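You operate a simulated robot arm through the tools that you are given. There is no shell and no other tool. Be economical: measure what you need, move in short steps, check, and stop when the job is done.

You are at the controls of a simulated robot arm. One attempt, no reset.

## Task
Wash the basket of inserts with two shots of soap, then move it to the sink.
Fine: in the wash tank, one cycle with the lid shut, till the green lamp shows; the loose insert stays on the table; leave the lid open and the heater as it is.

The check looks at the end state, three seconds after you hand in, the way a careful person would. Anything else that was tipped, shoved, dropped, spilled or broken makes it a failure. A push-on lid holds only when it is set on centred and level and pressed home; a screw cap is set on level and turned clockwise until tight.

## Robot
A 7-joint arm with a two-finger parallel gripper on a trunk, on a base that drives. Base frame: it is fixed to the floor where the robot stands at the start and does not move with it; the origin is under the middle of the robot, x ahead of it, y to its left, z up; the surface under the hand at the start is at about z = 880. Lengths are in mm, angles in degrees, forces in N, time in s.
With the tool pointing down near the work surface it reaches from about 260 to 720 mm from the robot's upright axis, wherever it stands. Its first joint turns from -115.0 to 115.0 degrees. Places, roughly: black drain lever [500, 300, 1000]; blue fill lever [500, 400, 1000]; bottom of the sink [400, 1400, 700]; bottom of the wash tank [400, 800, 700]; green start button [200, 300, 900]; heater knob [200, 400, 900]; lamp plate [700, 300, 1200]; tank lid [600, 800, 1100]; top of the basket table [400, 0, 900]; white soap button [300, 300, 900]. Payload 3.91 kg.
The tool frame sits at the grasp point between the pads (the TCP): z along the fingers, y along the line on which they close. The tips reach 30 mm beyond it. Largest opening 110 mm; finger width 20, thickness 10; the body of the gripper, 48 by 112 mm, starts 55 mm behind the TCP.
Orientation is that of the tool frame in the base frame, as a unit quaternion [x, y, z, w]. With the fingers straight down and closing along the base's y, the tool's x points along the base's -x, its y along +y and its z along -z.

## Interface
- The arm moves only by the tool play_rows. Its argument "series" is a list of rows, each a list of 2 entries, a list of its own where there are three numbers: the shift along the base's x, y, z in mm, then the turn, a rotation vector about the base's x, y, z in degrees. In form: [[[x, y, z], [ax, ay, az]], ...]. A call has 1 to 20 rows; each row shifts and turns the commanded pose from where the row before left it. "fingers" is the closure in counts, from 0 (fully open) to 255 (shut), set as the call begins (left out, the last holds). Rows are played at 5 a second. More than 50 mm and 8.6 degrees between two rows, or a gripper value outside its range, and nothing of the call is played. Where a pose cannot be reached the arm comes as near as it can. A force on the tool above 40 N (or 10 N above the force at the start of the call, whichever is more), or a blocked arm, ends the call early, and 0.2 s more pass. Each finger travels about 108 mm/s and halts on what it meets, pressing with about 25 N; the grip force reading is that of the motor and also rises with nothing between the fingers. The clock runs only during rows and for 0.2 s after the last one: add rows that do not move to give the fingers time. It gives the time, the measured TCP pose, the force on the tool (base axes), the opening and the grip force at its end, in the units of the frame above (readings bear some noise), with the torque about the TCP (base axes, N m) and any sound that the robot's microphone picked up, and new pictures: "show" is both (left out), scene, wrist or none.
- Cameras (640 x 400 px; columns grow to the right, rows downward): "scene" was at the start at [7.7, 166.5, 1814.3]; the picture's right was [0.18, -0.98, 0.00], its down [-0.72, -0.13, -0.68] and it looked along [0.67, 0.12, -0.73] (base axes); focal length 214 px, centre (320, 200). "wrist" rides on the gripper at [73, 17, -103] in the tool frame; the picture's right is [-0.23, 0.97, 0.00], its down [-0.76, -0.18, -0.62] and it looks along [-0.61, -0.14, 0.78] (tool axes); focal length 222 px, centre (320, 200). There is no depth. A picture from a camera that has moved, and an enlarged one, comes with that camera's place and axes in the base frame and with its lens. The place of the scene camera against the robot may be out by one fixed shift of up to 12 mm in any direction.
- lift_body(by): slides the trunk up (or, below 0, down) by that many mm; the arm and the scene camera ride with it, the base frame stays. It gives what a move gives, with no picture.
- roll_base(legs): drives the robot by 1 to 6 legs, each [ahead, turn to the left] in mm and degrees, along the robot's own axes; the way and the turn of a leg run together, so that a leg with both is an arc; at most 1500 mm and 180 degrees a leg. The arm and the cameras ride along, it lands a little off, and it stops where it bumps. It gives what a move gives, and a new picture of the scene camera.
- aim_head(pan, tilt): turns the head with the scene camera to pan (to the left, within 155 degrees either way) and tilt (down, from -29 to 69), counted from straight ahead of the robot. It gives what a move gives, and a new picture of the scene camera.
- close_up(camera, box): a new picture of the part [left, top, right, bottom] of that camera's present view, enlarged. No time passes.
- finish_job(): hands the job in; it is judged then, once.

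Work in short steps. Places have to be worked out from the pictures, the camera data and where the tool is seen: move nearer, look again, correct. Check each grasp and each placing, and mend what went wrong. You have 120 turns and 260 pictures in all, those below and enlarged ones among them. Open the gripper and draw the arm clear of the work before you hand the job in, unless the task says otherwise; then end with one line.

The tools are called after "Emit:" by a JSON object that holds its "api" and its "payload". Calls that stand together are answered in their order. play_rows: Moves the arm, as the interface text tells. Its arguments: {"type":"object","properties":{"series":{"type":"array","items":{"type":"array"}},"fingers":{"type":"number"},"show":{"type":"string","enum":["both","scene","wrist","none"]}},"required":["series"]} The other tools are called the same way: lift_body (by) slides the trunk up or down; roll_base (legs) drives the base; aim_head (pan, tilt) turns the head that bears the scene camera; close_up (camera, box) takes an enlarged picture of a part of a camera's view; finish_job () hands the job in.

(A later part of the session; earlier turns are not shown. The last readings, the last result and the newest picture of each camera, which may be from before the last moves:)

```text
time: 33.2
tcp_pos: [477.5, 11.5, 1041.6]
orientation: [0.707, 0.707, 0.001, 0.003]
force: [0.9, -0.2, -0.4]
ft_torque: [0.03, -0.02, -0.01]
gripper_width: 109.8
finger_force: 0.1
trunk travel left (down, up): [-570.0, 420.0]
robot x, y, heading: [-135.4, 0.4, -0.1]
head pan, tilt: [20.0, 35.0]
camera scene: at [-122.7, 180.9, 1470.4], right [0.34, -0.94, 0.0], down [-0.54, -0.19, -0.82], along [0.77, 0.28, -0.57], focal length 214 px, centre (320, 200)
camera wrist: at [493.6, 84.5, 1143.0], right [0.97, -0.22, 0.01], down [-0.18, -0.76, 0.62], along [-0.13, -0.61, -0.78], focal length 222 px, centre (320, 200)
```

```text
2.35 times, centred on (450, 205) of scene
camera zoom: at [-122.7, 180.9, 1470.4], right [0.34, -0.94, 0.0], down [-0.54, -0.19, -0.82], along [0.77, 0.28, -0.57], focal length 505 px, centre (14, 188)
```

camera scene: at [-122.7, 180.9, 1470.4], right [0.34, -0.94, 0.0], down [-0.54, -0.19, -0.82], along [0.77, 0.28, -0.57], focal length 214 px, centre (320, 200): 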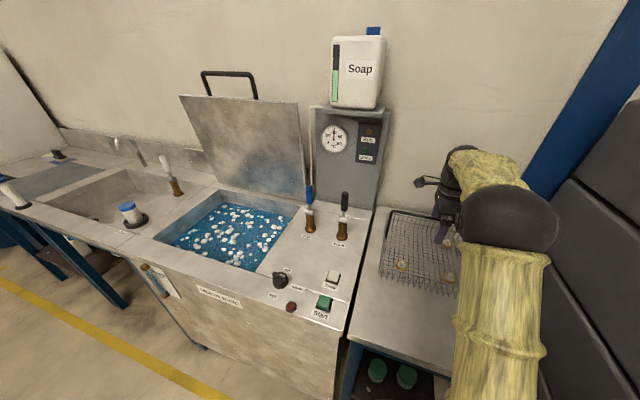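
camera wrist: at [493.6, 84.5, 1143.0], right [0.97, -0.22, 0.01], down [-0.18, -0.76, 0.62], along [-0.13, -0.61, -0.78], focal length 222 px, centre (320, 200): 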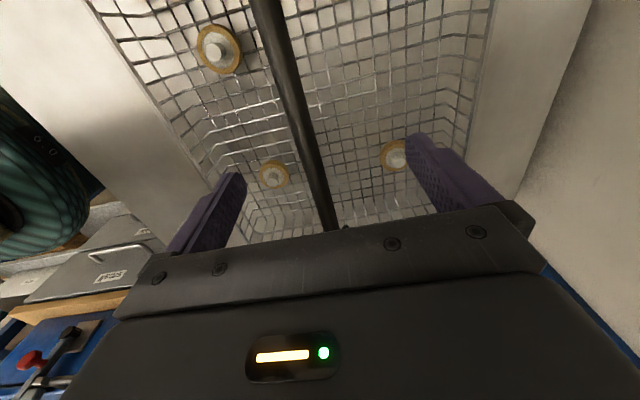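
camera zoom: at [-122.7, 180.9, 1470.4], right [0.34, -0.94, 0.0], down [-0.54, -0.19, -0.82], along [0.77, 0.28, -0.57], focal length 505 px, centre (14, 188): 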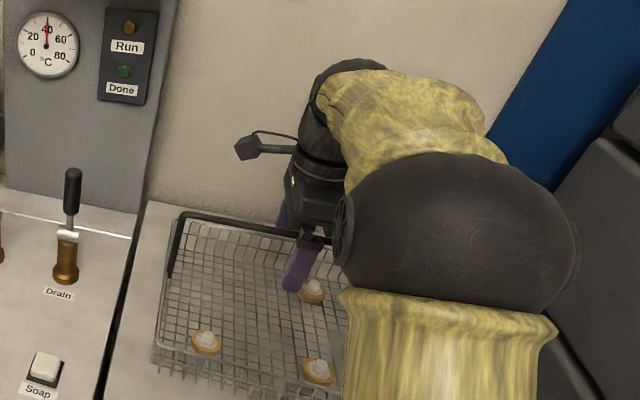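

The bar is between the fingers. I close on it and read the opening.

Emit:
{"api": "play_rows", "payload": {"series": [[[0, 0, 0], [0, 0, 0]], [[0, 0, 0], [0, 0, 0]], [[0, 0, 0], [0, 0, 0]], [[0, 0, 0], [0, 0, 0]], [[0, 0, 0], [0, 0, 0]]], "fingers": 255}}

Emit:
{"api": "close_up", "payload": {"camera": "scene", "box": [390, 150, 490, 260]}}

```text
time: 34.4
tcp_pos: [477.4, 11.3, 1041.0]
orientation: [0.706, 0.708, 0.001, 0.004]
force: [0.9, 0.6, 0.7]
ft_torque: [-0.03, 0.01, 0.14]
gripper_width: 9.6
finger_force: 24.8
trunk travel left (down, up): [-570.0, 420.0]
robot x, y, heading: [-137.3, -0.5, 0.0]
head pan, tilt: [20.0, 35.0]
camera scene: at [-122.6, 180.9, 1470.4], right [0.34, -0.94, 0.0], down [-0.54, -0.19, -0.82], along [0.77, 0.28, -0.57], focal length 214 px, centre (320, 200)
camera wrist: at [493.6, 84.5, 1143.2], right [0.97, -0.22, 0.01], down [-0.18, -0.76, 0.62], along [-0.13, -0.61, -0.78], focal length 222 px, centre (320, 200)
```

scene: 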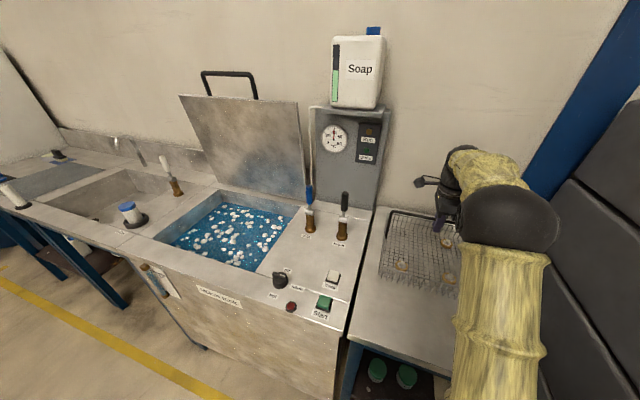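
wrist: 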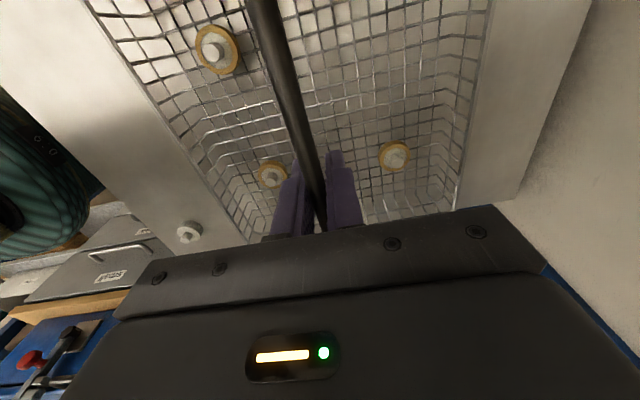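

```text
3.64 times, centred on (440, 205) of scene
camera zoom: at [-122.6, 180.9, 1470.4], right [0.34, -0.94, 0.0], down [-0.54, -0.19, -0.82], along [0.77, 0.28, -0.57], focal length 780 px, centre (-116, 182)
```

zoom: 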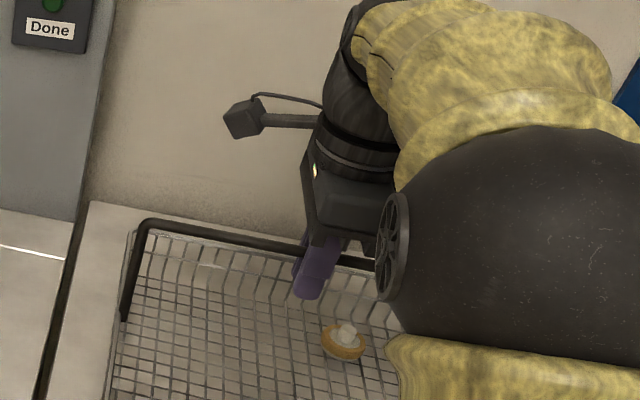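

The fingers hold the bar at a 9.6 mm opening. I lift a little and check that the basket hangs level.

Emit:
{"api": "play_rows", "payload": {"series": [[[0, 0, 5], [0, 0, 0]], [[0, 0, 10], [0, 0, 0]], [[0, 0, 20], [0, 0, 0]], [[0, 0, 20], [0, 0, 0]], [[0, 0, 0], [0, 0, 0]], [[0, 0, 0], [0, 0, 0]]]}}

```text
time: 35.8
tcp_pos: [478.2, 12.2, 1096.9]
orientation: [0.706, 0.708, 0.001, 0.004]
force: [0.9, -0.6, -5.8]
ft_torque: [0.03, -0.02, -0.01]
gripper_width: 9.6
finger_force: 24.9
trunk travel left (down, up): [-570.0, 420.0]
robot x, y, heading: [-137.6, 1.4, -0.3]
head pan, tilt: [20.0, 35.0]
camera scene: at [-122.1, 180.9, 1470.4], right [0.34, -0.94, 0.0], down [-0.54, -0.19, -0.82], along [0.77, 0.28, -0.57], focal length 214 px, centre (320, 200)
camera wrist: at [494.1, 84.7, 1197.5], right [0.97, -0.22, 0.01], down [-0.18, -0.76, 0.62], along [-0.14, -0.61, -0.78], focal length 222 px, centre (320, 200)
```

scene: 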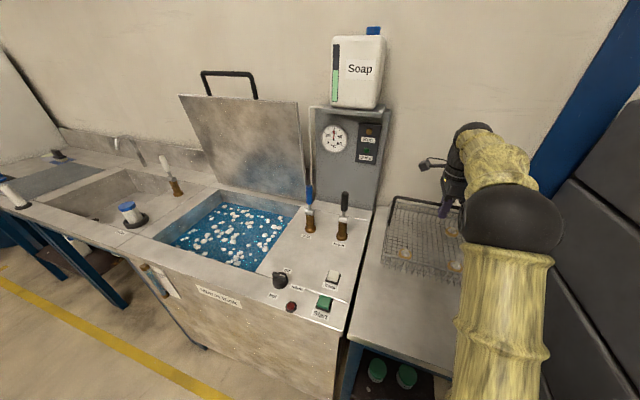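
wrist: 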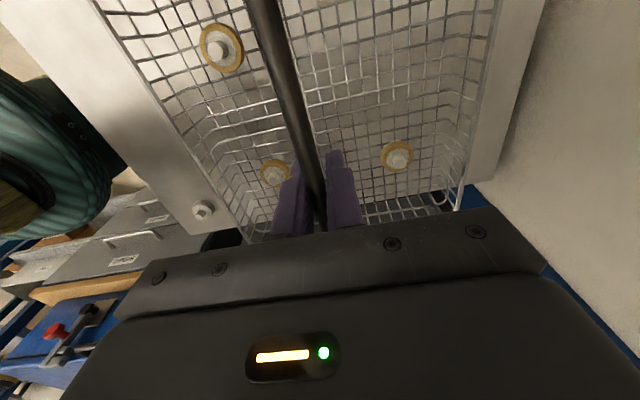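

The load is 5.8 N with no torque, so the basket hangs level with all three inserts inside. I raise it to clear the levers and draw it in for the turn.

Emit:
{"api": "play_rows", "payload": {"series": [[[0, 0, 35], [0, 0, 0]], [[0, 0, 35], [0, 0, 0]], [[0, 0, 35], [0, 0, 0]], [[-15, 0, 30], [0, 0, 0]], [[-25, 0, 20], [0, 0, 0]], [[-30, 0, 10], [0, 0, 0]], [[-30, 0, 0], [0, 0, 0]], [[-20, 0, 0], [0, 0, 0]], [[-15, 0, 0], [0, 0, 0]], [[0, 0, 0], [0, 0, 0]]]}}

```text
time: 38.0
tcp_pos: [343.2, 12.4, 1260.7]
orientation: [0.707, 0.708, 0.001, 0.004]
force: [0.1, -0.9, -5.7]
ft_torque: [0.07, 0.0, -0.01]
gripper_width: 9.8
finger_force: 25.0
trunk travel left (down, up): [-570.0, 420.0]
robot x, y, heading: [-135.6, 0.8, 0.1]
head pan, tilt: [20.0, 35.0]
camera scene: at [-122.2, 180.9, 1470.4], right [0.34, -0.94, 0.0], down [-0.54, -0.19, -0.82], along [0.77, 0.28, -0.57], focal length 214 px, centre (320, 200)
camera wrist: at [358.4, 85.0, 1362.5], right [0.97, -0.22, 0.01], down [-0.18, -0.76, 0.62], along [-0.14, -0.61, -0.78], focal length 222 px, centre (320, 200)
```

scene: 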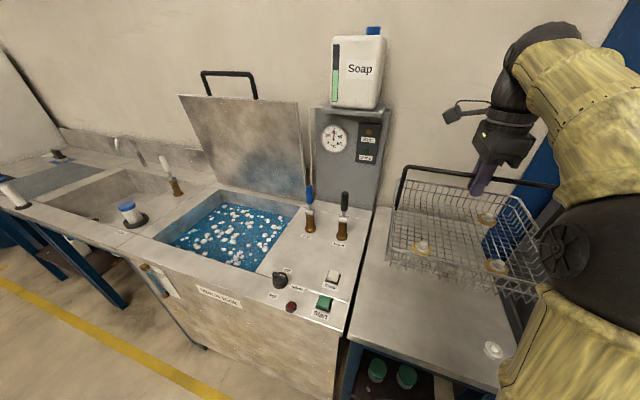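
wrist: 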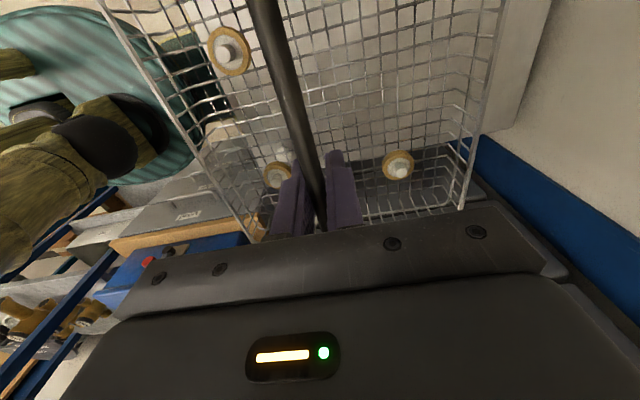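

The way is clear: the basket's bottom is at about 1115, above the levers. I turn left, drive along the counter and turn back to face the tank.

Emit:
{"api": "roll_base", "payload": {"legs": [[0, 45], [0, 45]]}}

```text
time: 40.4
tcp_pos: [277.6, 248.5, 1261.4]
orientation: [0.504, 0.864, 0.0, 0.004]
force: [-0.1, -0.3, -5.3]
ft_torque: [-0.09, 0.03, 0.0]
gripper_width: 10.2
finger_force: 25.2
trunk travel left (down, up): [-570.0, 420.0]
robot x, y, heading: [-131.2, -0.3, 17.5]
head pan, tilt: [20.0, 35.0]
stopped in leg 1: the robot was blocked; the commanded pose is now the measured one
camera scene: at [-176.2, 182.1, 1470.1], right [0.61, -0.79, 0.0], down [-0.45, -0.35, -0.82], along [0.65, 0.5, -0.57], focal length 214 px, centre (320, 200)
```

scene: 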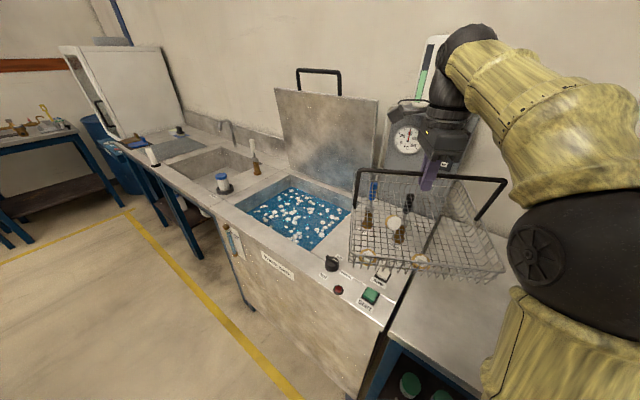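

The turn was blocked at 17.5°, though the basket is still held and clear. I look down to find what the base touched.

Emit:
{"api": "aim_head", "payload": {"pan": -60, "tilt": 60}}

Emit:
{"api": "aim_head", "payload": {"pan": -130, "tilt": 45}}

Emit:
{"api": "aim_head", "payload": {"pan": 130, "tilt": 45}}

Emit:
{"api": "aim_head", "payload": {"pan": 40, "tilt": 69}}

```text
time: 42.0
tcp_pos: [278.6, 246.3, 1261.6]
orientation: [0.504, 0.864, 0.0, 0.003]
force: [0.3, -0.3, -4.8]
ft_torque: [-0.02, -0.04, 0.02]
gripper_width: 9.6
finger_force: 24.6
trunk travel left (down, up): [-570.0, 420.0]
robot x, y, heading: [-133.6, 2.8, 17.8]
head pan, tilt: [-60.0, 60.0]
camera scene: at [-195.6, 82.0, 1436.1], right [-0.67, -0.74, 0.0], down [-0.64, 0.58, -0.5], along [0.37, -0.34, -0.87], focal length 214 px, centre (320, 200)
```

scene: 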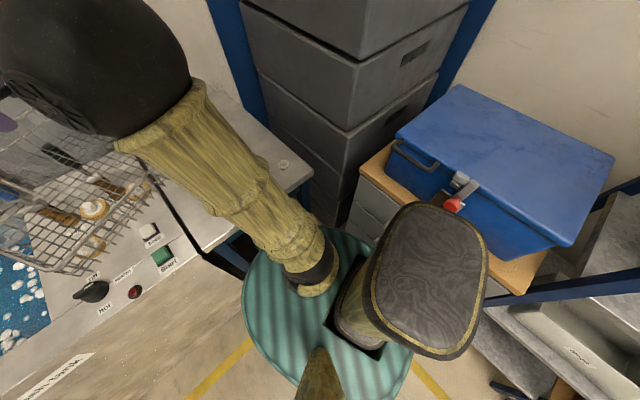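

```text
time: 43.4
tcp_pos: [279.9, 245.5, 1260.3]
orientation: [0.505, 0.863, 0.0, 0.004]
force: [-0.2, 0.3, -5.2]
ft_torque: [-0.03, -0.04, 0.0]
gripper_width: 9.3
finger_force: 25.6
trunk travel left (down, up): [-570.0, 420.0]
robot x, y, heading: [-131.0, 1.3, 17.6]
head pan, tilt: [-130.0, 45.0]
camera scene: at [-275.8, 51.6, 1455.6], right [-0.93, 0.38, 0.0], down [0.27, 0.65, -0.71], along [-0.27, -0.65, -0.71], focal length 214 px, centre (320, 200)
```

scene: 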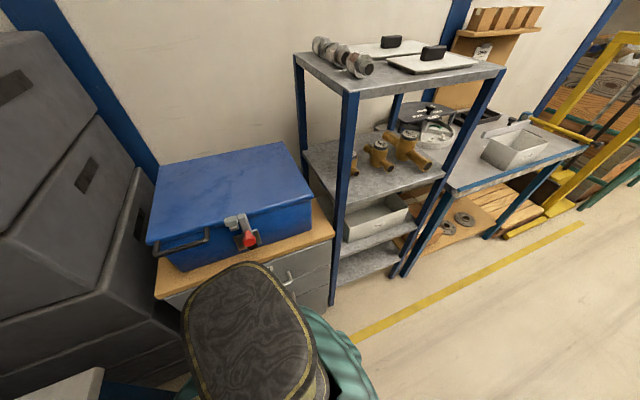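

```text
time: 47.0
tcp_pos: [280.1, 246.0, 1261.6]
orientation: [0.505, 0.863, 0.001, 0.003]
force: [0.3, 0.5, -4.9]
ft_torque: [-0.03, -0.03, 0.0]
gripper_width: 9.7
finger_force: 25.2
trunk travel left (down, up): [-570.0, 420.0]
robot x, y, heading: [-133.8, -3.2, 17.7]
head pan, tilt: [130.0, 45.0]
camera scene: at [-313.7, 170.3, 1455.6], right [0.53, 0.85, 0.0], down [0.6, -0.38, -0.71], along [-0.6, 0.38, -0.71], focal length 214 px, centre (320, 200)
```

scene: 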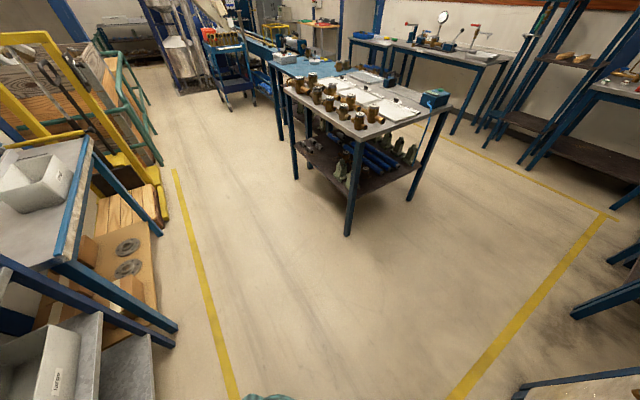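

```text
time: 48.7
tcp_pos: [280.0, 247.4, 1261.4]
orientation: [0.505, 0.863, 0.002, 0.003]
force: [0.9, -0.6, -5.3]
ft_torque: [-0.05, -0.07, -0.02]
gripper_width: 9.5
finger_force: 24.7
trunk travel left (down, up): [-570.0, 420.0]
robot x, y, heading: [-131.0, 3.1, 17.8]
head pan, tilt: [40.0, 68.8]
camera scene: at [-215.1, 174.1, 1426.7], right [0.85, -0.53, 0.0], down [-0.5, -0.79, -0.36], along [0.19, 0.31, -0.93], focal length 214 px, centre (320, 200)
```

scene: 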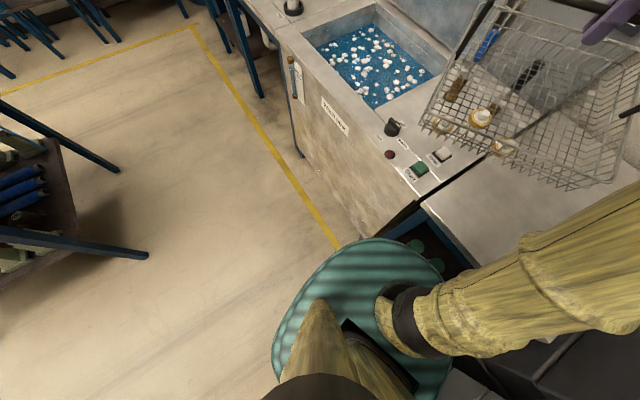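

The torso and basket are free. The robot had stood partly in the table's bay, so a base corner must have met the machine's side. I turn back straight, then reverse out before turning.

Emit:
{"api": "roll_base", "payload": {"legs": [[0, -17.7]]}}

Emit:
{"api": "roll_base", "payload": {"legs": [[-260, 0]]}}

```text
time: 50.4
tcp_pos: [335.2, 110.3, 1260.9]
orientation: [0.631, 0.776, 0.001, 0.003]
force: [0.2, -0.5, -5.9]
ft_torque: [-0.04, 0.0, -0.02]
gripper_width: 9.7
finger_force: 25.3
trunk travel left (down, up): [-570.0, 420.0]
robot x, y, heading: [-134.5, 1.5, 0.1]
head pan, tilt: [40.0, 68.8]
camera scene: at [-158.5, 188.0, 1426.7], right [0.64, -0.77, 0.0], down [-0.71, -0.6, -0.36], along [0.28, 0.23, -0.93], focal length 214 px, centre (320, 200)
```

scene: 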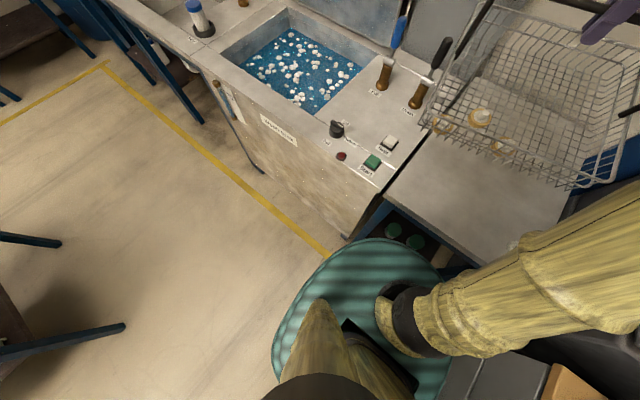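

```text
time: 52.5
tcp_pos: [72.5, 110.9, 1261.4]
orientation: [0.631, 0.776, 0.001, 0.005]
force: [0.5, -0.2, -4.9]
ft_torque: [-0.02, 0.0, 0.0]
gripper_width: 9.7
finger_force: 25.3
trunk travel left (down, up): [-570.0, 420.0]
robot x, y, heading: [-395.1, -0.5, 0.2]
head pan, tilt: [40.0, 68.8]
camera scene: at [-420.4, 188.0, 1426.7], right [0.64, -0.77, 0.0], down [-0.71, -0.6, -0.36], along [0.28, 0.23, -0.93], focal length 214 px, centre (320, 200)
```

scene: 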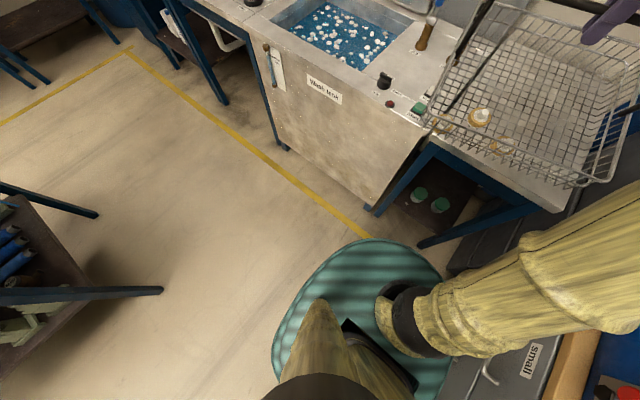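

Out of the bay now. I turn left again.

Emit:
{"api": "roll_base", "payload": {"legs": [[0, 45]]}}

```text
time: 55.0
tcp_pos: [-58.5, 343.5, 1260.9]
orientation: [0.39, 0.921, 0.0, 0.003]
force: [0.3, 0.5, -5.3]
ft_torque: [-0.07, -0.05, 0.02]
gripper_width: 9.4
finger_force: 24.6
trunk travel left (down, up): [-570.0, 420.0]
robot x, y, heading: [-392.7, -1.9, 32.4]
head pan, tilt: [40.0, 68.8]
stopped in leg 1: the robot was blocked; the commanded pose is now the measured one
camera scene: at [-517.7, 150.3, 1426.7], right [0.95, -0.31, 0.0], down [-0.29, -0.89, -0.36], along [0.11, 0.34, -0.93], focal length 214 px, centre (320, 200)
```

scene: 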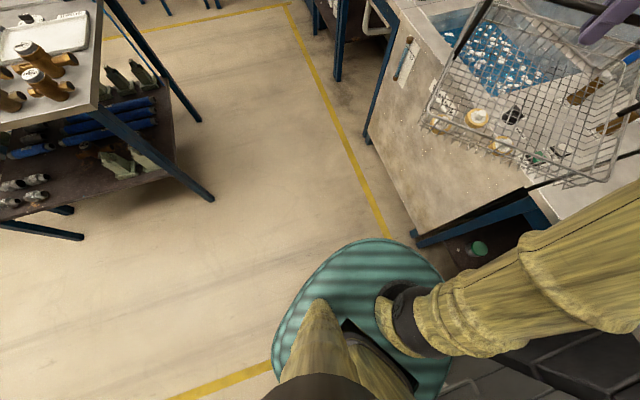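

Now the rear right corner meets the cabinet on the right. I drive ahead a little, between the cabinet and the machine, then go on turning.

Emit:
{"api": "roll_base", "payload": {"legs": [[130, 0]]}}

Emit:
{"api": "roll_base", "payload": {"legs": [[0, 57]]}}

```text
time: 56.4
tcp_pos: [53.1, 412.4, 1259.7]
orientation: [0.39, 0.921, 0.002, 0.003]
force: [1.1, 0.3, -6.2]
ft_torque: [-0.05, 0.04, -0.03]
gripper_width: 9.4
finger_force: 25.1
trunk travel left (down, up): [-570.0, 420.0]
robot x, y, heading: [-282.0, 70.0, 32.4]
head pan, tilt: [40.0, 68.8]
camera scene: at [-407.3, 219.6, 1426.7], right [0.95, -0.31, 0.0], down [-0.29, -0.89, -0.36], along [0.11, 0.34, -0.93], focal length 214 px, centre (320, 200)
```

scene: 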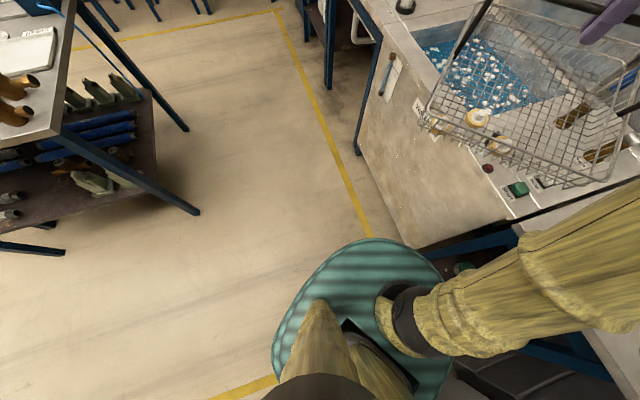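

```text
time: 57.5
tcp_pos: [37.7, 425.4, 1259.6]
orientation: [0.372, 0.928, -0.001, 0.003]
force: [0.2, -0.1, -5.6]
ft_torque: [-0.02, -0.02, 0.0]
gripper_width: 9.5
finger_force: 24.9
trunk travel left (down, up): [-570.0, 420.0]
robot x, y, heading: [-286.1, 68.5, 34.4]
head pan, tilt: [40.0, 68.8]
stopped in leg 1: the robot was blocked; the commanded pose is now the measured one
camera scene: at [-413.5, 215.0, 1426.7], right [0.96, -0.27, 0.0], down [-0.25, -0.9, -0.36], along [0.1, 0.35, -0.93], focal length 214 px, centre (320, 200)
```

scene: 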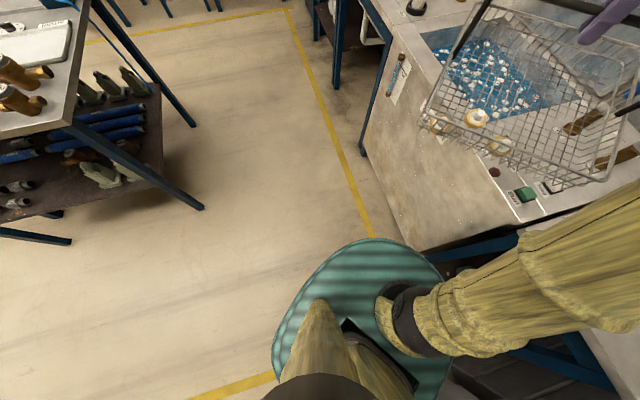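

Blocked again at 34°. I look with the wrist camera and the head toward the right to see the clearances.

Emit:
{"api": "close_up", "payload": {"camera": "wrist", "box": [0, 0, 640, 400]}}

Emit:
{"api": "aim_head", "payload": {"pan": -70, "tilt": 65}}

Emit:
{"api": "aim_head", "payload": {"pan": -130, "tilt": 65}}

```text
1.00 times, centred on (320, 200) of wrist (not enlarged: the box is as wide or as high as the picture)
camera zoom: at [-4.1, 488.4, 1361.2], right [0.84, 0.55, 0.0], down [0.43, -0.65, 0.63], along [0.35, -0.52, -0.78], focal length 222 px, centre (320, 200)
```

zoom: 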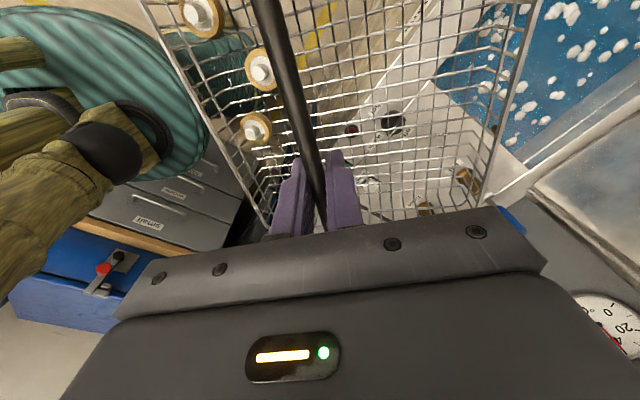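

```text
time: 59.4
tcp_pos: [38.2, 425.0, 1260.6]
orientation: [0.372, 0.928, 0.001, 0.003]
force: [0.0, -0.1, -5.5]
ft_torque: [-0.01, -0.05, 0.02]
gripper_width: 9.5
finger_force: 24.7
trunk travel left (down, up): [-570.0, 420.0]
robot x, y, heading: [-282.5, 66.2, 34.2]
head pan, tilt: [-70.0, 65.0]
camera scene: at [-379.3, 125.7, 1430.6], right [-0.58, -0.81, 0.0], down [-0.74, 0.53, -0.42], along [0.34, -0.25, -0.91], focal length 214 px, centre (320, 200)
```

scene: 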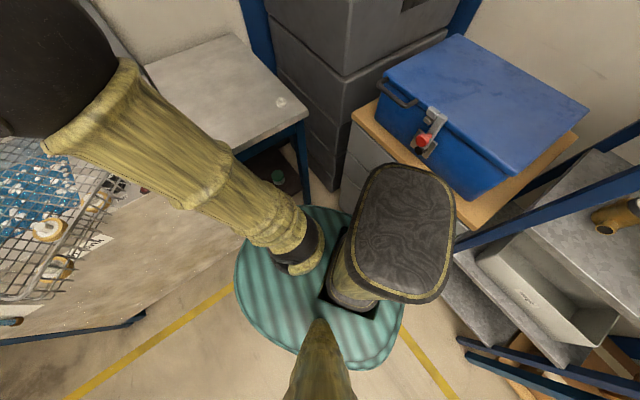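

```text
time: 60.7
tcp_pos: [37.8, 424.9, 1260.9]
orientation: [0.372, 0.928, 0.0, 0.003]
force: [-0.1, 0.5, -5.1]
ft_torque: [-0.02, -0.05, 0.01]
gripper_width: 9.4
finger_force: 25.1
trunk travel left (down, up): [-570.0, 420.0]
robot x, y, heading: [-284.2, 70.6, 34.2]
head pan, tilt: [-130.0, 65.0]
camera scene: at [-434.6, 100.7, 1430.6], right [-1.0, 0.1, 0.0], down [0.09, 0.9, -0.42], along [-0.04, -0.42, -0.91], focal length 214 px, centre (320, 200)
```

scene: 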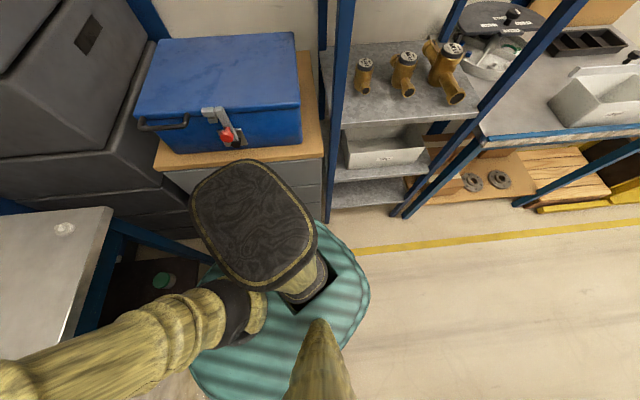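

The open floor is behind and to the left. I straighten up, reverse, then reverse in an arc that swings the rear to the left, and finally drive forward toward the tank at an angle.

Emit:
{"api": "roll_base", "payload": {"legs": [[0, -34.2], [-150, 0]]}}

Emit:
{"api": "aim_head", "payload": {"pan": 30, "tilt": 50}}

```text
time: 64.5
tcp_pos: [33.4, 181.7, 1261.2]
orientation: [0.629, 0.778, 0.0, 0.004]
force: [0.0, 0.0, -4.6]
ft_torque: [-0.02, -0.07, 0.04]
gripper_width: 9.6
finger_force: 24.6
trunk travel left (down, up): [-570.0, 420.0]
robot x, y, heading: [-431.6, 70.1, -0.3]
head pan, tilt: [-130.0, 65.0]
camera scene: at [-541.6, 174.8, 1430.6], right [-0.77, 0.64, 0.0], down [0.58, 0.69, -0.42], along [-0.27, -0.32, -0.91], focal length 214 px, centre (320, 200)
```

scene: 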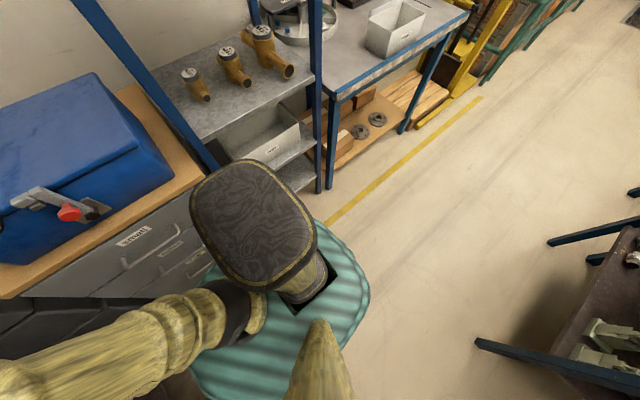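

```text
time: 67.0
tcp_pos: [32.0, 182.6, 1260.0]
orientation: [0.628, 0.778, 0.0, 0.003]
force: [-0.2, -0.2, -4.8]
ft_torque: [-0.05, 0.01, 0.01]
gripper_width: 9.6
finger_force: 24.9
trunk travel left (down, up): [-570.0, 420.0]
robot x, y, heading: [-432.2, 69.0, -0.4]
head pan, tilt: [30.0, 50.0]
camera scene: at [-435.3, 259.7, 1448.7], right [0.5, -0.87, 0.0], down [-0.66, -0.38, -0.64], along [0.56, 0.32, -0.77], focal length 214 px, centre (320, 200)
```

scene: 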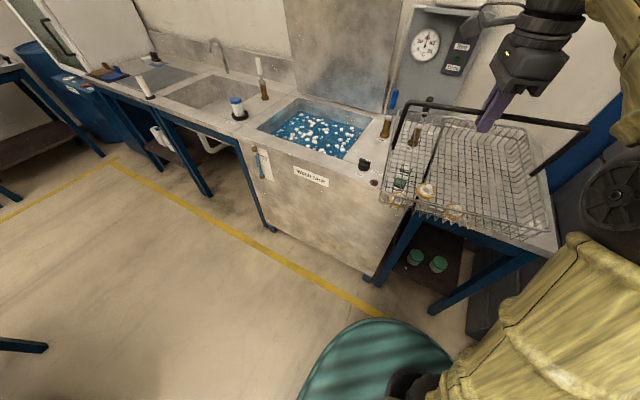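

The left side is wide open. I reverse in an arc to the left.

Emit:
{"api": "roll_base", "payload": {"legs": [[-250, -30], [-150, 0]]}}

```text
time: 70.5
tcp_pos: [-342.4, 73.4, 1261.2]
orientation: [0.808, 0.589, -0.001, 0.003]
force: [-0.3, 1.3, -5.4]
ft_torque: [-0.06, 0.0, 0.03]
gripper_width: 9.3
finger_force: 24.8
trunk travel left (down, up): [-570.0, 420.0]
robot x, y, heading: [-803.5, 209.0, -29.7]
head pan, tilt: [30.0, 50.0]
camera scene: at [-710.4, 370.0, 1448.7], right [0.0, -1.0, 0.0], down [-0.77, 0.0, -0.64], along [0.64, 0.0, -0.77], focal length 214 px, centre (320, 200)
```

scene: 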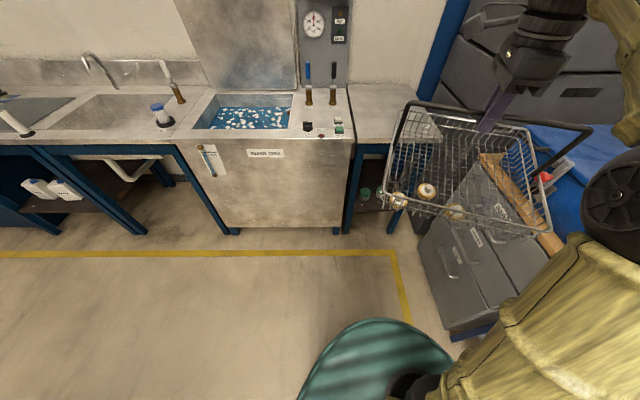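

Now there is plenty of room. Before choosing the path I look at the base's outline with the wrist camera, which faces the robot.

Emit:
{"api": "close_up", "payload": {"camera": "wrist", "box": [0, 0, 640, 400]}}

Emit:
{"api": "aim_head", "payload": {"pan": 90, "tilt": 69}}

```text
1.00 times, centred on (320, 200) of wrist (not enlarged: the box is as wide or as high as the picture)
camera zoom: at [-304.9, 138.1, 1361.8], right [0.86, -0.52, 0.01], down [-0.4, -0.67, 0.63], along [-0.32, -0.54, -0.78], focal length 222 px, centre (320, 200)
```

zoom: 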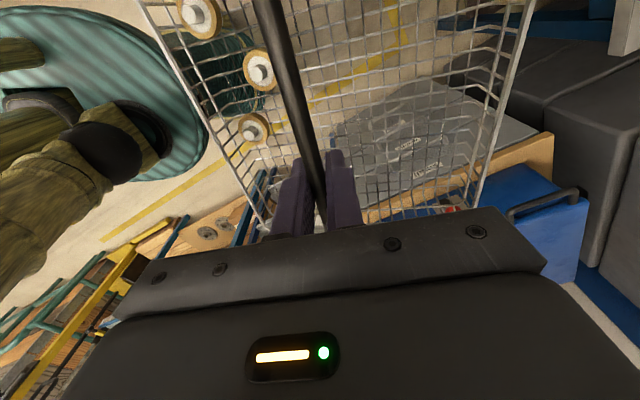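

```text
time: 71.8
tcp_pos: [-342.9, 73.7, 1260.3]
orientation: [0.809, 0.588, -0.002, 0.004]
force: [-0.8, 0.1, -5.5]
ft_torque: [-0.04, 0.03, -0.03]
gripper_width: 9.6
finger_force: 24.9
trunk travel left (down, up): [-570.0, 420.0]
robot x, y, heading: [-802.1, 213.5, -29.9]
head pan, tilt: [90.0, 68.8]
camera scene: at [-759.6, 418.3, 1426.8], right [0.87, -0.5, 0.0], down [-0.46, -0.81, -0.36], along [0.18, 0.31, -0.93], focal length 214 px, centre (320, 200)
```

scene: 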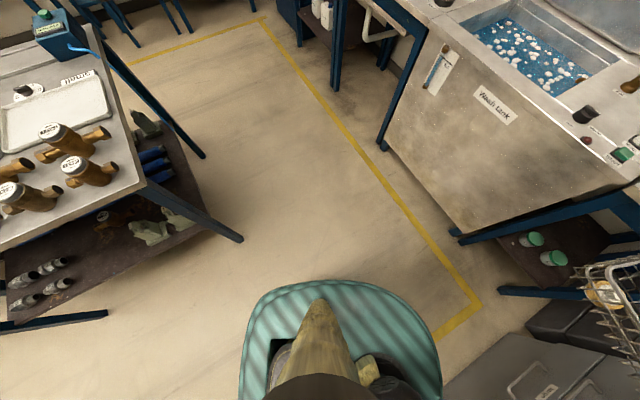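

The base looks short in front and long behind, and its tail caught the cabinet each time. I make a forward arc to the left in the open space, then drive toward a spot before the tank.

Emit:
{"api": "roll_base", "payload": {"legs": [[250, 80]]}}

```text
time: 77.2
tcp_pos: [-364.9, 681.7, 1260.2]
orientation: [0.239, 0.971, 0.001, 0.003]
force: [0.5, -0.3, -5.5]
ft_torque: [-0.05, -0.06, 0.0]
gripper_width: 9.4
finger_force: 25.3
trunk travel left (down, up): [-570.0, 420.0]
robot x, y, heading: [-576.5, 247.6, 50.4]
head pan, tilt: [90.0, 68.8]
camera scene: at [-783.9, 336.1, 1426.7], right [0.64, 0.77, 0.0], down [0.72, -0.59, -0.36], along [-0.28, 0.23, -0.93], focal length 214 px, centre (320, 200)
```

scene: 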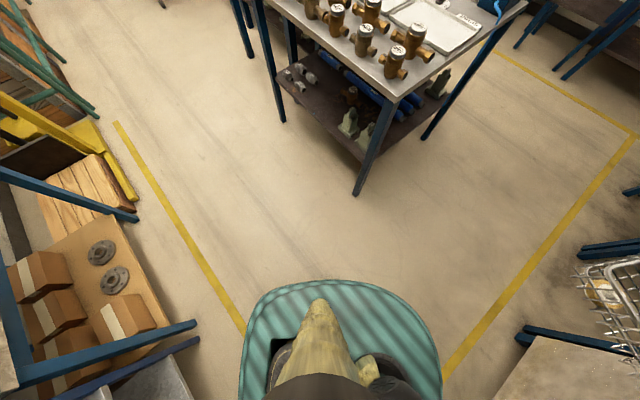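

That went as planned: robot at (-577, 248), heading 50°. I drive ahead 600 mm and then turn to face the tank.

Emit:
{"api": "roll_base", "payload": {"legs": [[600, 0]]}}

Emit:
{"api": "aim_head", "payload": {"pan": 10, "tilt": 45}}

Emit:
{"api": "roll_base", "payload": {"legs": [[0, -50.4]]}}

```text
time: 81.2
tcp_pos: [21.7, 1147.2, 1259.7]
orientation: [0.24, 0.971, 0.001, 0.002]
force: [0.8, 0.0, -5.6]
ft_torque: [-0.01, -0.05, -0.07]
gripper_width: 9.7
finger_force: 25.1
trunk travel left (down, up): [-570.0, 420.0]
robot x, y, heading: [-189.7, 717.7, 50.6]
head pan, tilt: [90.0, 68.8]
camera scene: at [-398.2, 801.8, 1426.7], right [0.64, 0.77, 0.0], down [0.72, -0.59, -0.36], along [-0.28, 0.23, -0.93], focal length 214 px, centre (320, 200)
```

scene: 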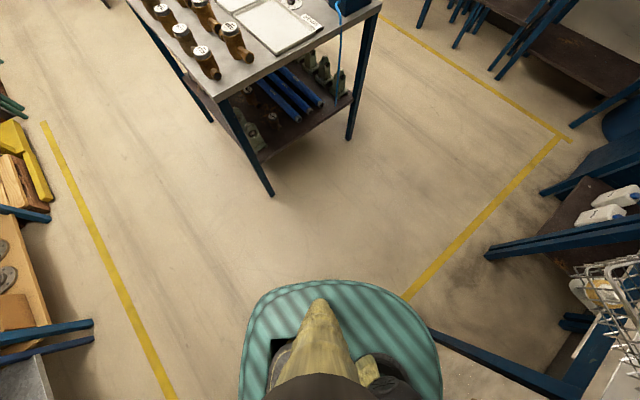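

```text
time: 82.7
tcp_pos: [21.5, 1145.9, 1259.9]
orientation: [0.239, 0.971, 0.001, 0.003]
force: [-1.1, -0.9, -5.3]
ft_torque: [-0.01, -0.05, -0.02]
gripper_width: 9.8
finger_force: 25.0
trunk travel left (down, up): [-570.0, 420.0]
robot x, y, heading: [-192.8, 718.9, 50.3]
head pan, tilt: [10.0, 45.0]
camera scene: at [-315.1, 836.6, 1455.6], right [0.87, -0.49, 0.0], down [-0.35, -0.62, -0.71], along [0.35, 0.61, -0.71], focal length 214 px, centre (320, 200)
```

scene: 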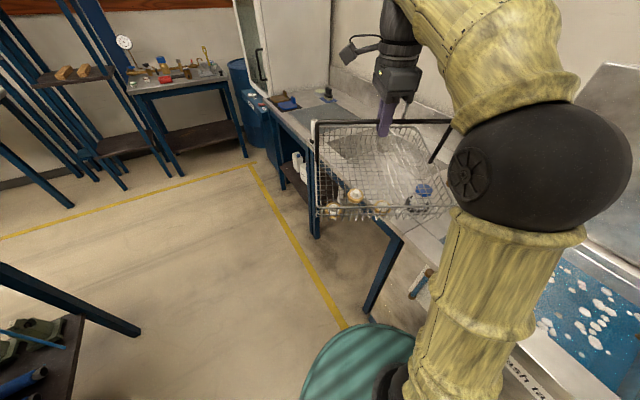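

```text
time: 86.3
tcp_pos: [276.1, 827.1, 1259.9]
orientation: [0.631, 0.776, 0.0, 0.003]
force: [-0.4, -0.3, -5.6]
ft_torque: [-0.06, 0.02, -0.01]
gripper_width: 9.5
finger_force: 24.8
trunk travel left (down, up): [-570.0, 420.0]
robot x, y, heading: [-187.7, 715.7, 0.0]
head pan, tilt: [10.0, 45.0]
camera scene: at [-178.3, 881.2, 1455.6], right [0.17, -0.99, 0.0], down [-0.7, -0.12, -0.71], along [0.7, 0.12, -0.71], focal length 214 px, centre (320, 200)
```

scene: 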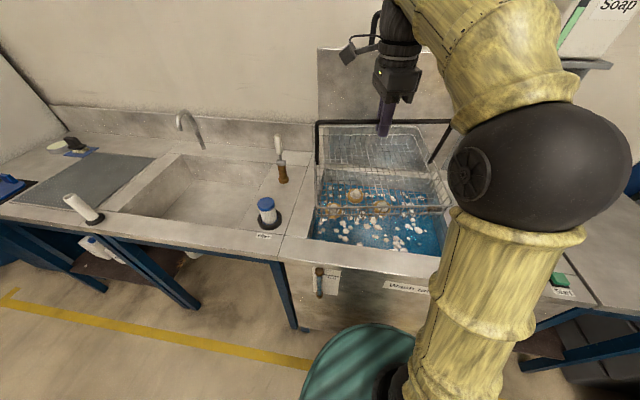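

I'm in front of the tank with the basket. I square up the tool (about 12°) and move it over the tank's middle near (383, 738), still high.

Emit:
{"api": "play_rows", "payload": {"series": [[[25, -20, 0], [0, 0, -4]], [[25, -20, 0], [0, 0, -4]], [[25, -20, 0], [0, 0, -3.7]], [[25, -20, 0], [0, 0, 0]], [[7, -9, 0], [0, 0, 0]], [[0, 0, 0], [0, 0, 0]], [[0, 0, 0], [0, 0, 0]]]}}

```text
time: 87.9
tcp_pos: [372.3, 744.1, 1257.9]
orientation: [0.707, 0.708, 0.0, 0.004]
force: [0.1, -0.7, -5.9]
ft_torque: [-0.03, 0.01, -0.01]
gripper_width: 9.4
finger_force: 24.5
out of reach, approached as far as the arm can: row 4, 5
trunk travel left (down, up): [-570.0, 420.0]
robot x, y, heading: [-186.9, 714.0, -0.3]
head pan, tilt: [10.0, 45.0]
camera scene: at [-177.9, 881.1, 1455.6], right [0.17, -0.99, 0.0], down [-0.7, -0.12, -0.71], along [0.7, 0.12, -0.71], focal length 214 px, centre (320, 200)
camera wrist: at [387.8, 817.5, 1360.1], right [0.97, -0.23, 0.01], down [-0.18, -0.76, 0.63], along [-0.14, -0.61, -0.78], focal length 222 px, centre (320, 200)
```

scene: 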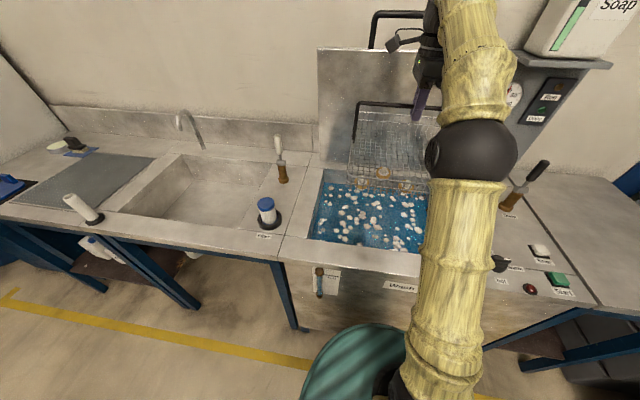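
wrist: 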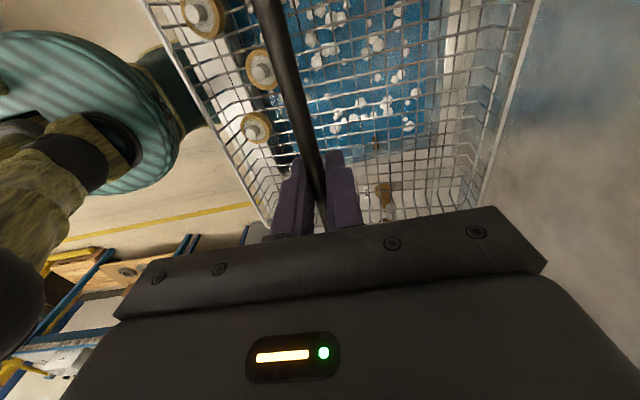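

That is at the limit of reach at this height. I draw the arm in a little and move the base forward by 45 mm.

Emit:
{"api": "play_rows", "payload": {"series": [[[-25, 0, 0], [0, 0, 0]], [[-25, 0, 0], [0, 0, 0]], [[0, 0, 0], [0, 0, 0]]], "show": "none"}}

Emit:
{"api": "roll_base", "payload": {"legs": [[45, 0]]}}

```text
time: 88.7
tcp_pos: [322.1, 743.9, 1258.6]
orientation: [0.706, 0.708, -0.001, 0.003]
force: [0.0, 0.2, -4.6]
ft_torque: [-0.06, -0.06, 0.0]
gripper_width: 9.4
finger_force: 25.4
trunk travel left (down, up): [-570.0, 420.0]
robot x, y, heading: [-190.6, 711.2, -0.2]
head pan, tilt: [10.0, 45.0]
```

```text
time: 89.7
tcp_pos: [366.5, 743.5, 1257.9]
orientation: [0.707, 0.707, -0.001, 0.003]
force: [-0.5, 0.1, -5.7]
ft_torque: [0.0, 0.08, 0.0]
gripper_width: 9.6
finger_force: 25.6
trunk travel left (down, up): [-570.0, 420.0]
robot x, y, heading: [-146.0, 715.7, -0.0]
head pan, tilt: [10.0, 45.0]
camera scene: at [-132.1, 881.0, 1455.5], right [0.17, -0.99, 0.0], down [-0.7, -0.12, -0.71], along [0.7, 0.12, -0.71], focal length 214 px, centre (320, 200)
```

scene: 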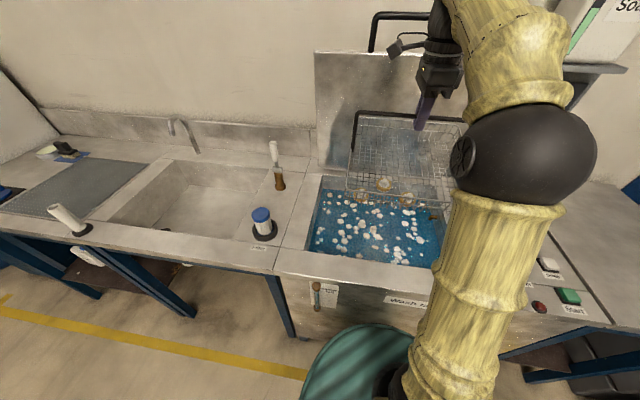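

I check how level the basket hangs, because the inserts have slid to the near side.

Emit:
{"api": "close_up", "payload": {"camera": "scene", "box": [300, 20, 480, 280]}}

Emit:
{"api": "close_up", "payload": {"camera": "wrist", "box": [0, 0, 640, 400]}}

```text
1.54 times, centred on (390, 150) of scene
camera zoom: at [-132.1, 881.0, 1455.5], right [0.17, -0.99, 0.0], down [-0.7, -0.12, -0.71], along [0.7, 0.12, -0.71], focal length 330 px, centre (212, 277)
```

zoom: 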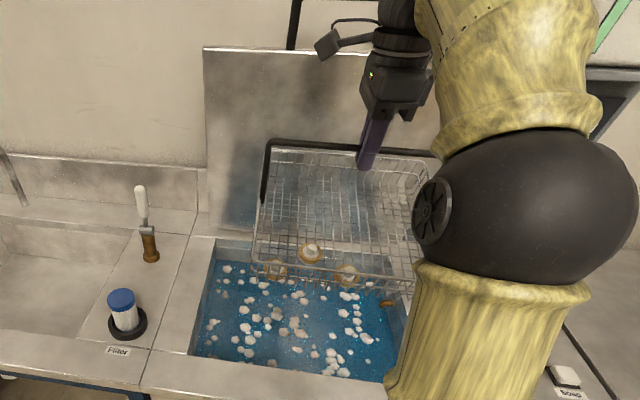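

```text
1.00 times, centred on (320, 200) of wrist (not enlarged: the box is as wide or as high as the picture)
camera zoom: at [383.5, 817.3, 1359.5], right [0.97, -0.23, 0.0], down [-0.18, -0.76, 0.63], along [-0.14, -0.61, -0.78], focal length 222 px, centre (320, 200)
```

zoom: 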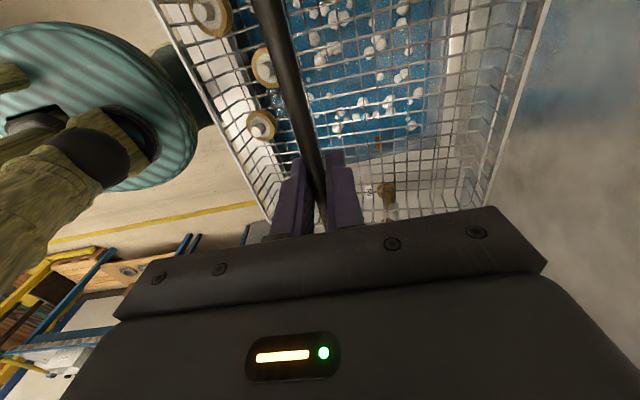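

The basket has swung about 10° around the bar, with its near side low. It will level itself when it touches the tank's floor, and it still fits. I centre it at (383, 750) and lower the trunk 150 mm, then look.

Emit:
{"api": "play_rows", "payload": {"series": [[[9, 4, 0], [0, 0, 0]], [[8, 3, 0], [0, 0, 0]], [[0, 0, 0], [0, 0, 0]]], "show": "none"}}

Emit:
{"api": "lift_body", "payload": {"by": -150}}

Emit:
{"api": "play_rows", "payload": {"series": [[[0, 0, 0], [0, 0, 0]]]}}

```text
time: 90.5
tcp_pos: [383.4, 750.4, 1258.4]
orientation: [0.707, 0.708, -0.001, 0.003]
force: [-0.2, -0.2, -4.0]
ft_torque: [-0.06, 0.01, -0.01]
gripper_width: 9.6
finger_force: 24.7
trunk travel left (down, up): [-570.0, 420.0]
robot x, y, heading: [-149.1, 714.5, -0.2]
head pan, tilt: [10.0, 45.0]
```

```text
time: 92.2
tcp_pos: [382.7, 749.9, 1108.2]
orientation: [0.707, 0.707, 0.0, 0.003]
force: [-0.6, -0.3, -5.3]
ft_torque: [-0.07, 0.01, 0.0]
gripper_width: 9.4
finger_force: 25.1
trunk travel left (down, up): [-420.0, 570.0]
robot x, y, heading: [-146.0, 715.7, -0.1]
head pan, tilt: [10.0, 45.0]
```

```text
time: 92.6
tcp_pos: [383.1, 750.7, 1108.7]
orientation: [0.706, 0.708, 0.0, 0.003]
force: [0.2, 0.2, -5.1]
ft_torque: [-0.08, 0.04, -0.04]
gripper_width: 9.8
finger_force: 25.5
trunk travel left (down, up): [-420.0, 570.0]
robot x, y, heading: [-149.7, 712.7, -0.3]
head pan, tilt: [10.0, 45.0]
camera scene: at [-132.9, 880.9, 1305.6], right [0.17, -0.99, 0.0], down [-0.7, -0.12, -0.71], along [0.7, 0.12, -0.71], focal length 214 px, centre (320, 200)
camera wrist: at [399.4, 823.9, 1209.8], right [0.97, -0.23, 0.0], down [-0.18, -0.76, 0.63], along [-0.14, -0.61, -0.78], focal length 222 px, centre (320, 200)
```

scene: 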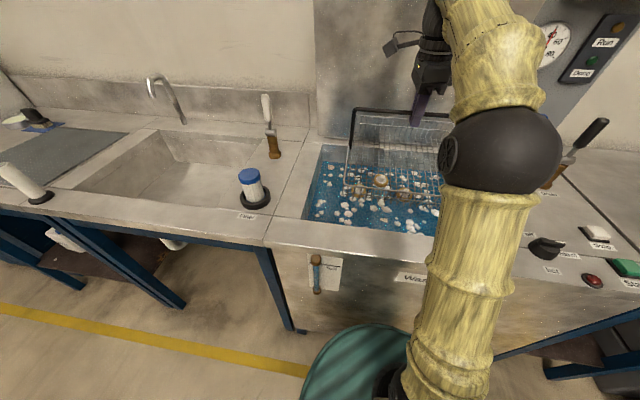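
wrist: 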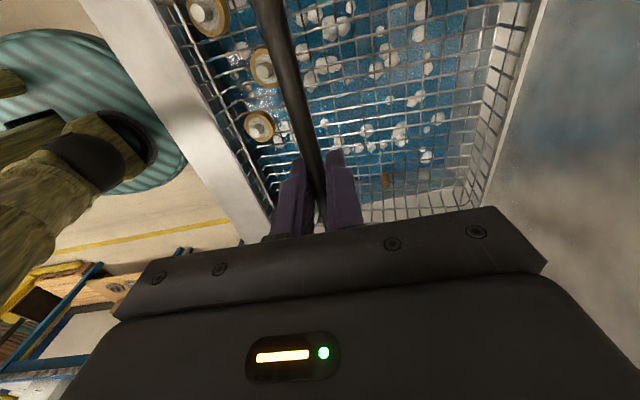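

The front rim's inner edge works out at x ≈ 238 and the rear is well beyond, so I shift 12 mm further in and come down until the basket's floor is near the rim.

Emit:
{"api": "play_rows", "payload": {"series": [[[12, 0, -15], [0, 0, 0]], [[0, 0, -20], [0, 0, 0]], [[0, 0, -15], [0, 0, 0]], [[0, 0, 0], [0, 0, 0]]]}}

Emit:
{"api": "close_up", "payload": {"camera": "scene", "box": [290, 80, 470, 260]}}

```text
time: 93.6
tcp_pos: [395.3, 750.8, 1058.8]
orientation: [0.707, 0.708, -0.001, 0.004]
force: [-0.5, -0.8, -5.9]
ft_torque: [-0.09, 0.0, -0.01]
gripper_width: 9.8
finger_force: 25.1
trunk travel left (down, up): [-420.0, 570.0]
robot x, y, heading: [-146.1, 714.8, -0.3]
head pan, tilt: [10.0, 45.0]
camera scene: at [-132.8, 881.0, 1305.6], right [0.17, -0.99, 0.0], down [-0.7, -0.12, -0.71], along [0.7, 0.12, -0.71], focal length 214 px, centre (320, 200)
camera wrist: at [411.3, 823.7, 1159.7], right [0.97, -0.23, 0.0], down [-0.18, -0.76, 0.63], along [-0.14, -0.61, -0.78], focal length 222 px, centre (320, 200)
```

scene: 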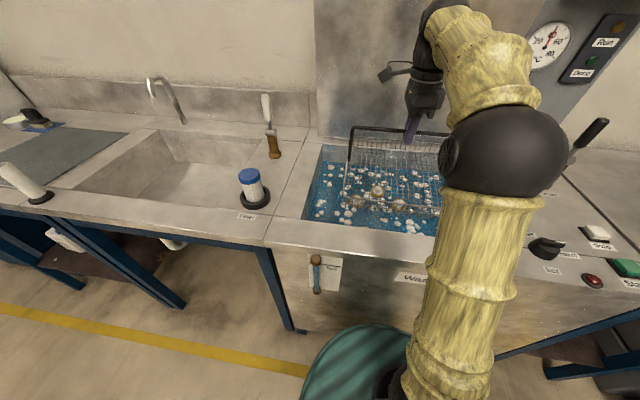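
wrist: 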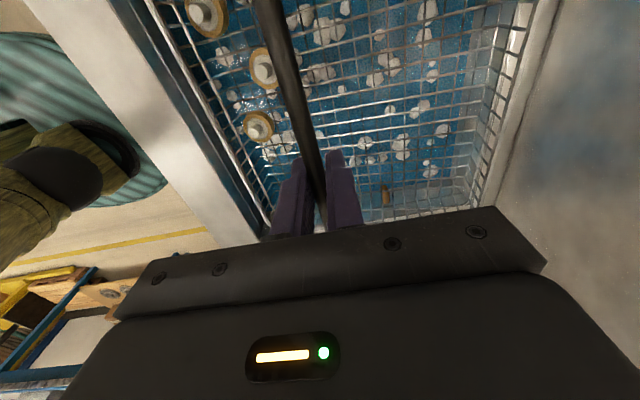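

```text
2.22 times, centred on (380, 170) of scene
camera zoom: at [-132.8, 881.0, 1305.6], right [0.17, -0.99, 0.0], down [-0.7, -0.12, -0.71], along [0.7, 0.12, -0.71], focal length 477 px, centre (187, 267)
```

zoom: 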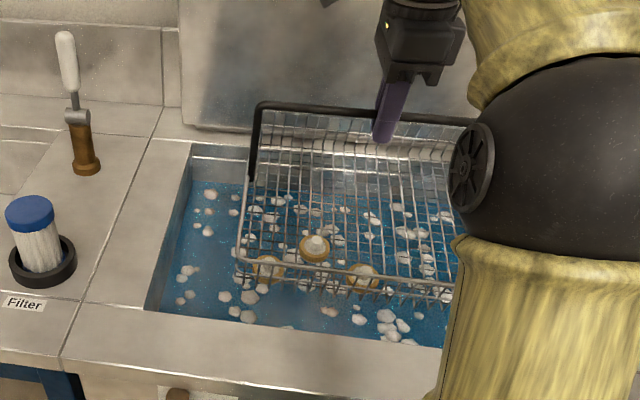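

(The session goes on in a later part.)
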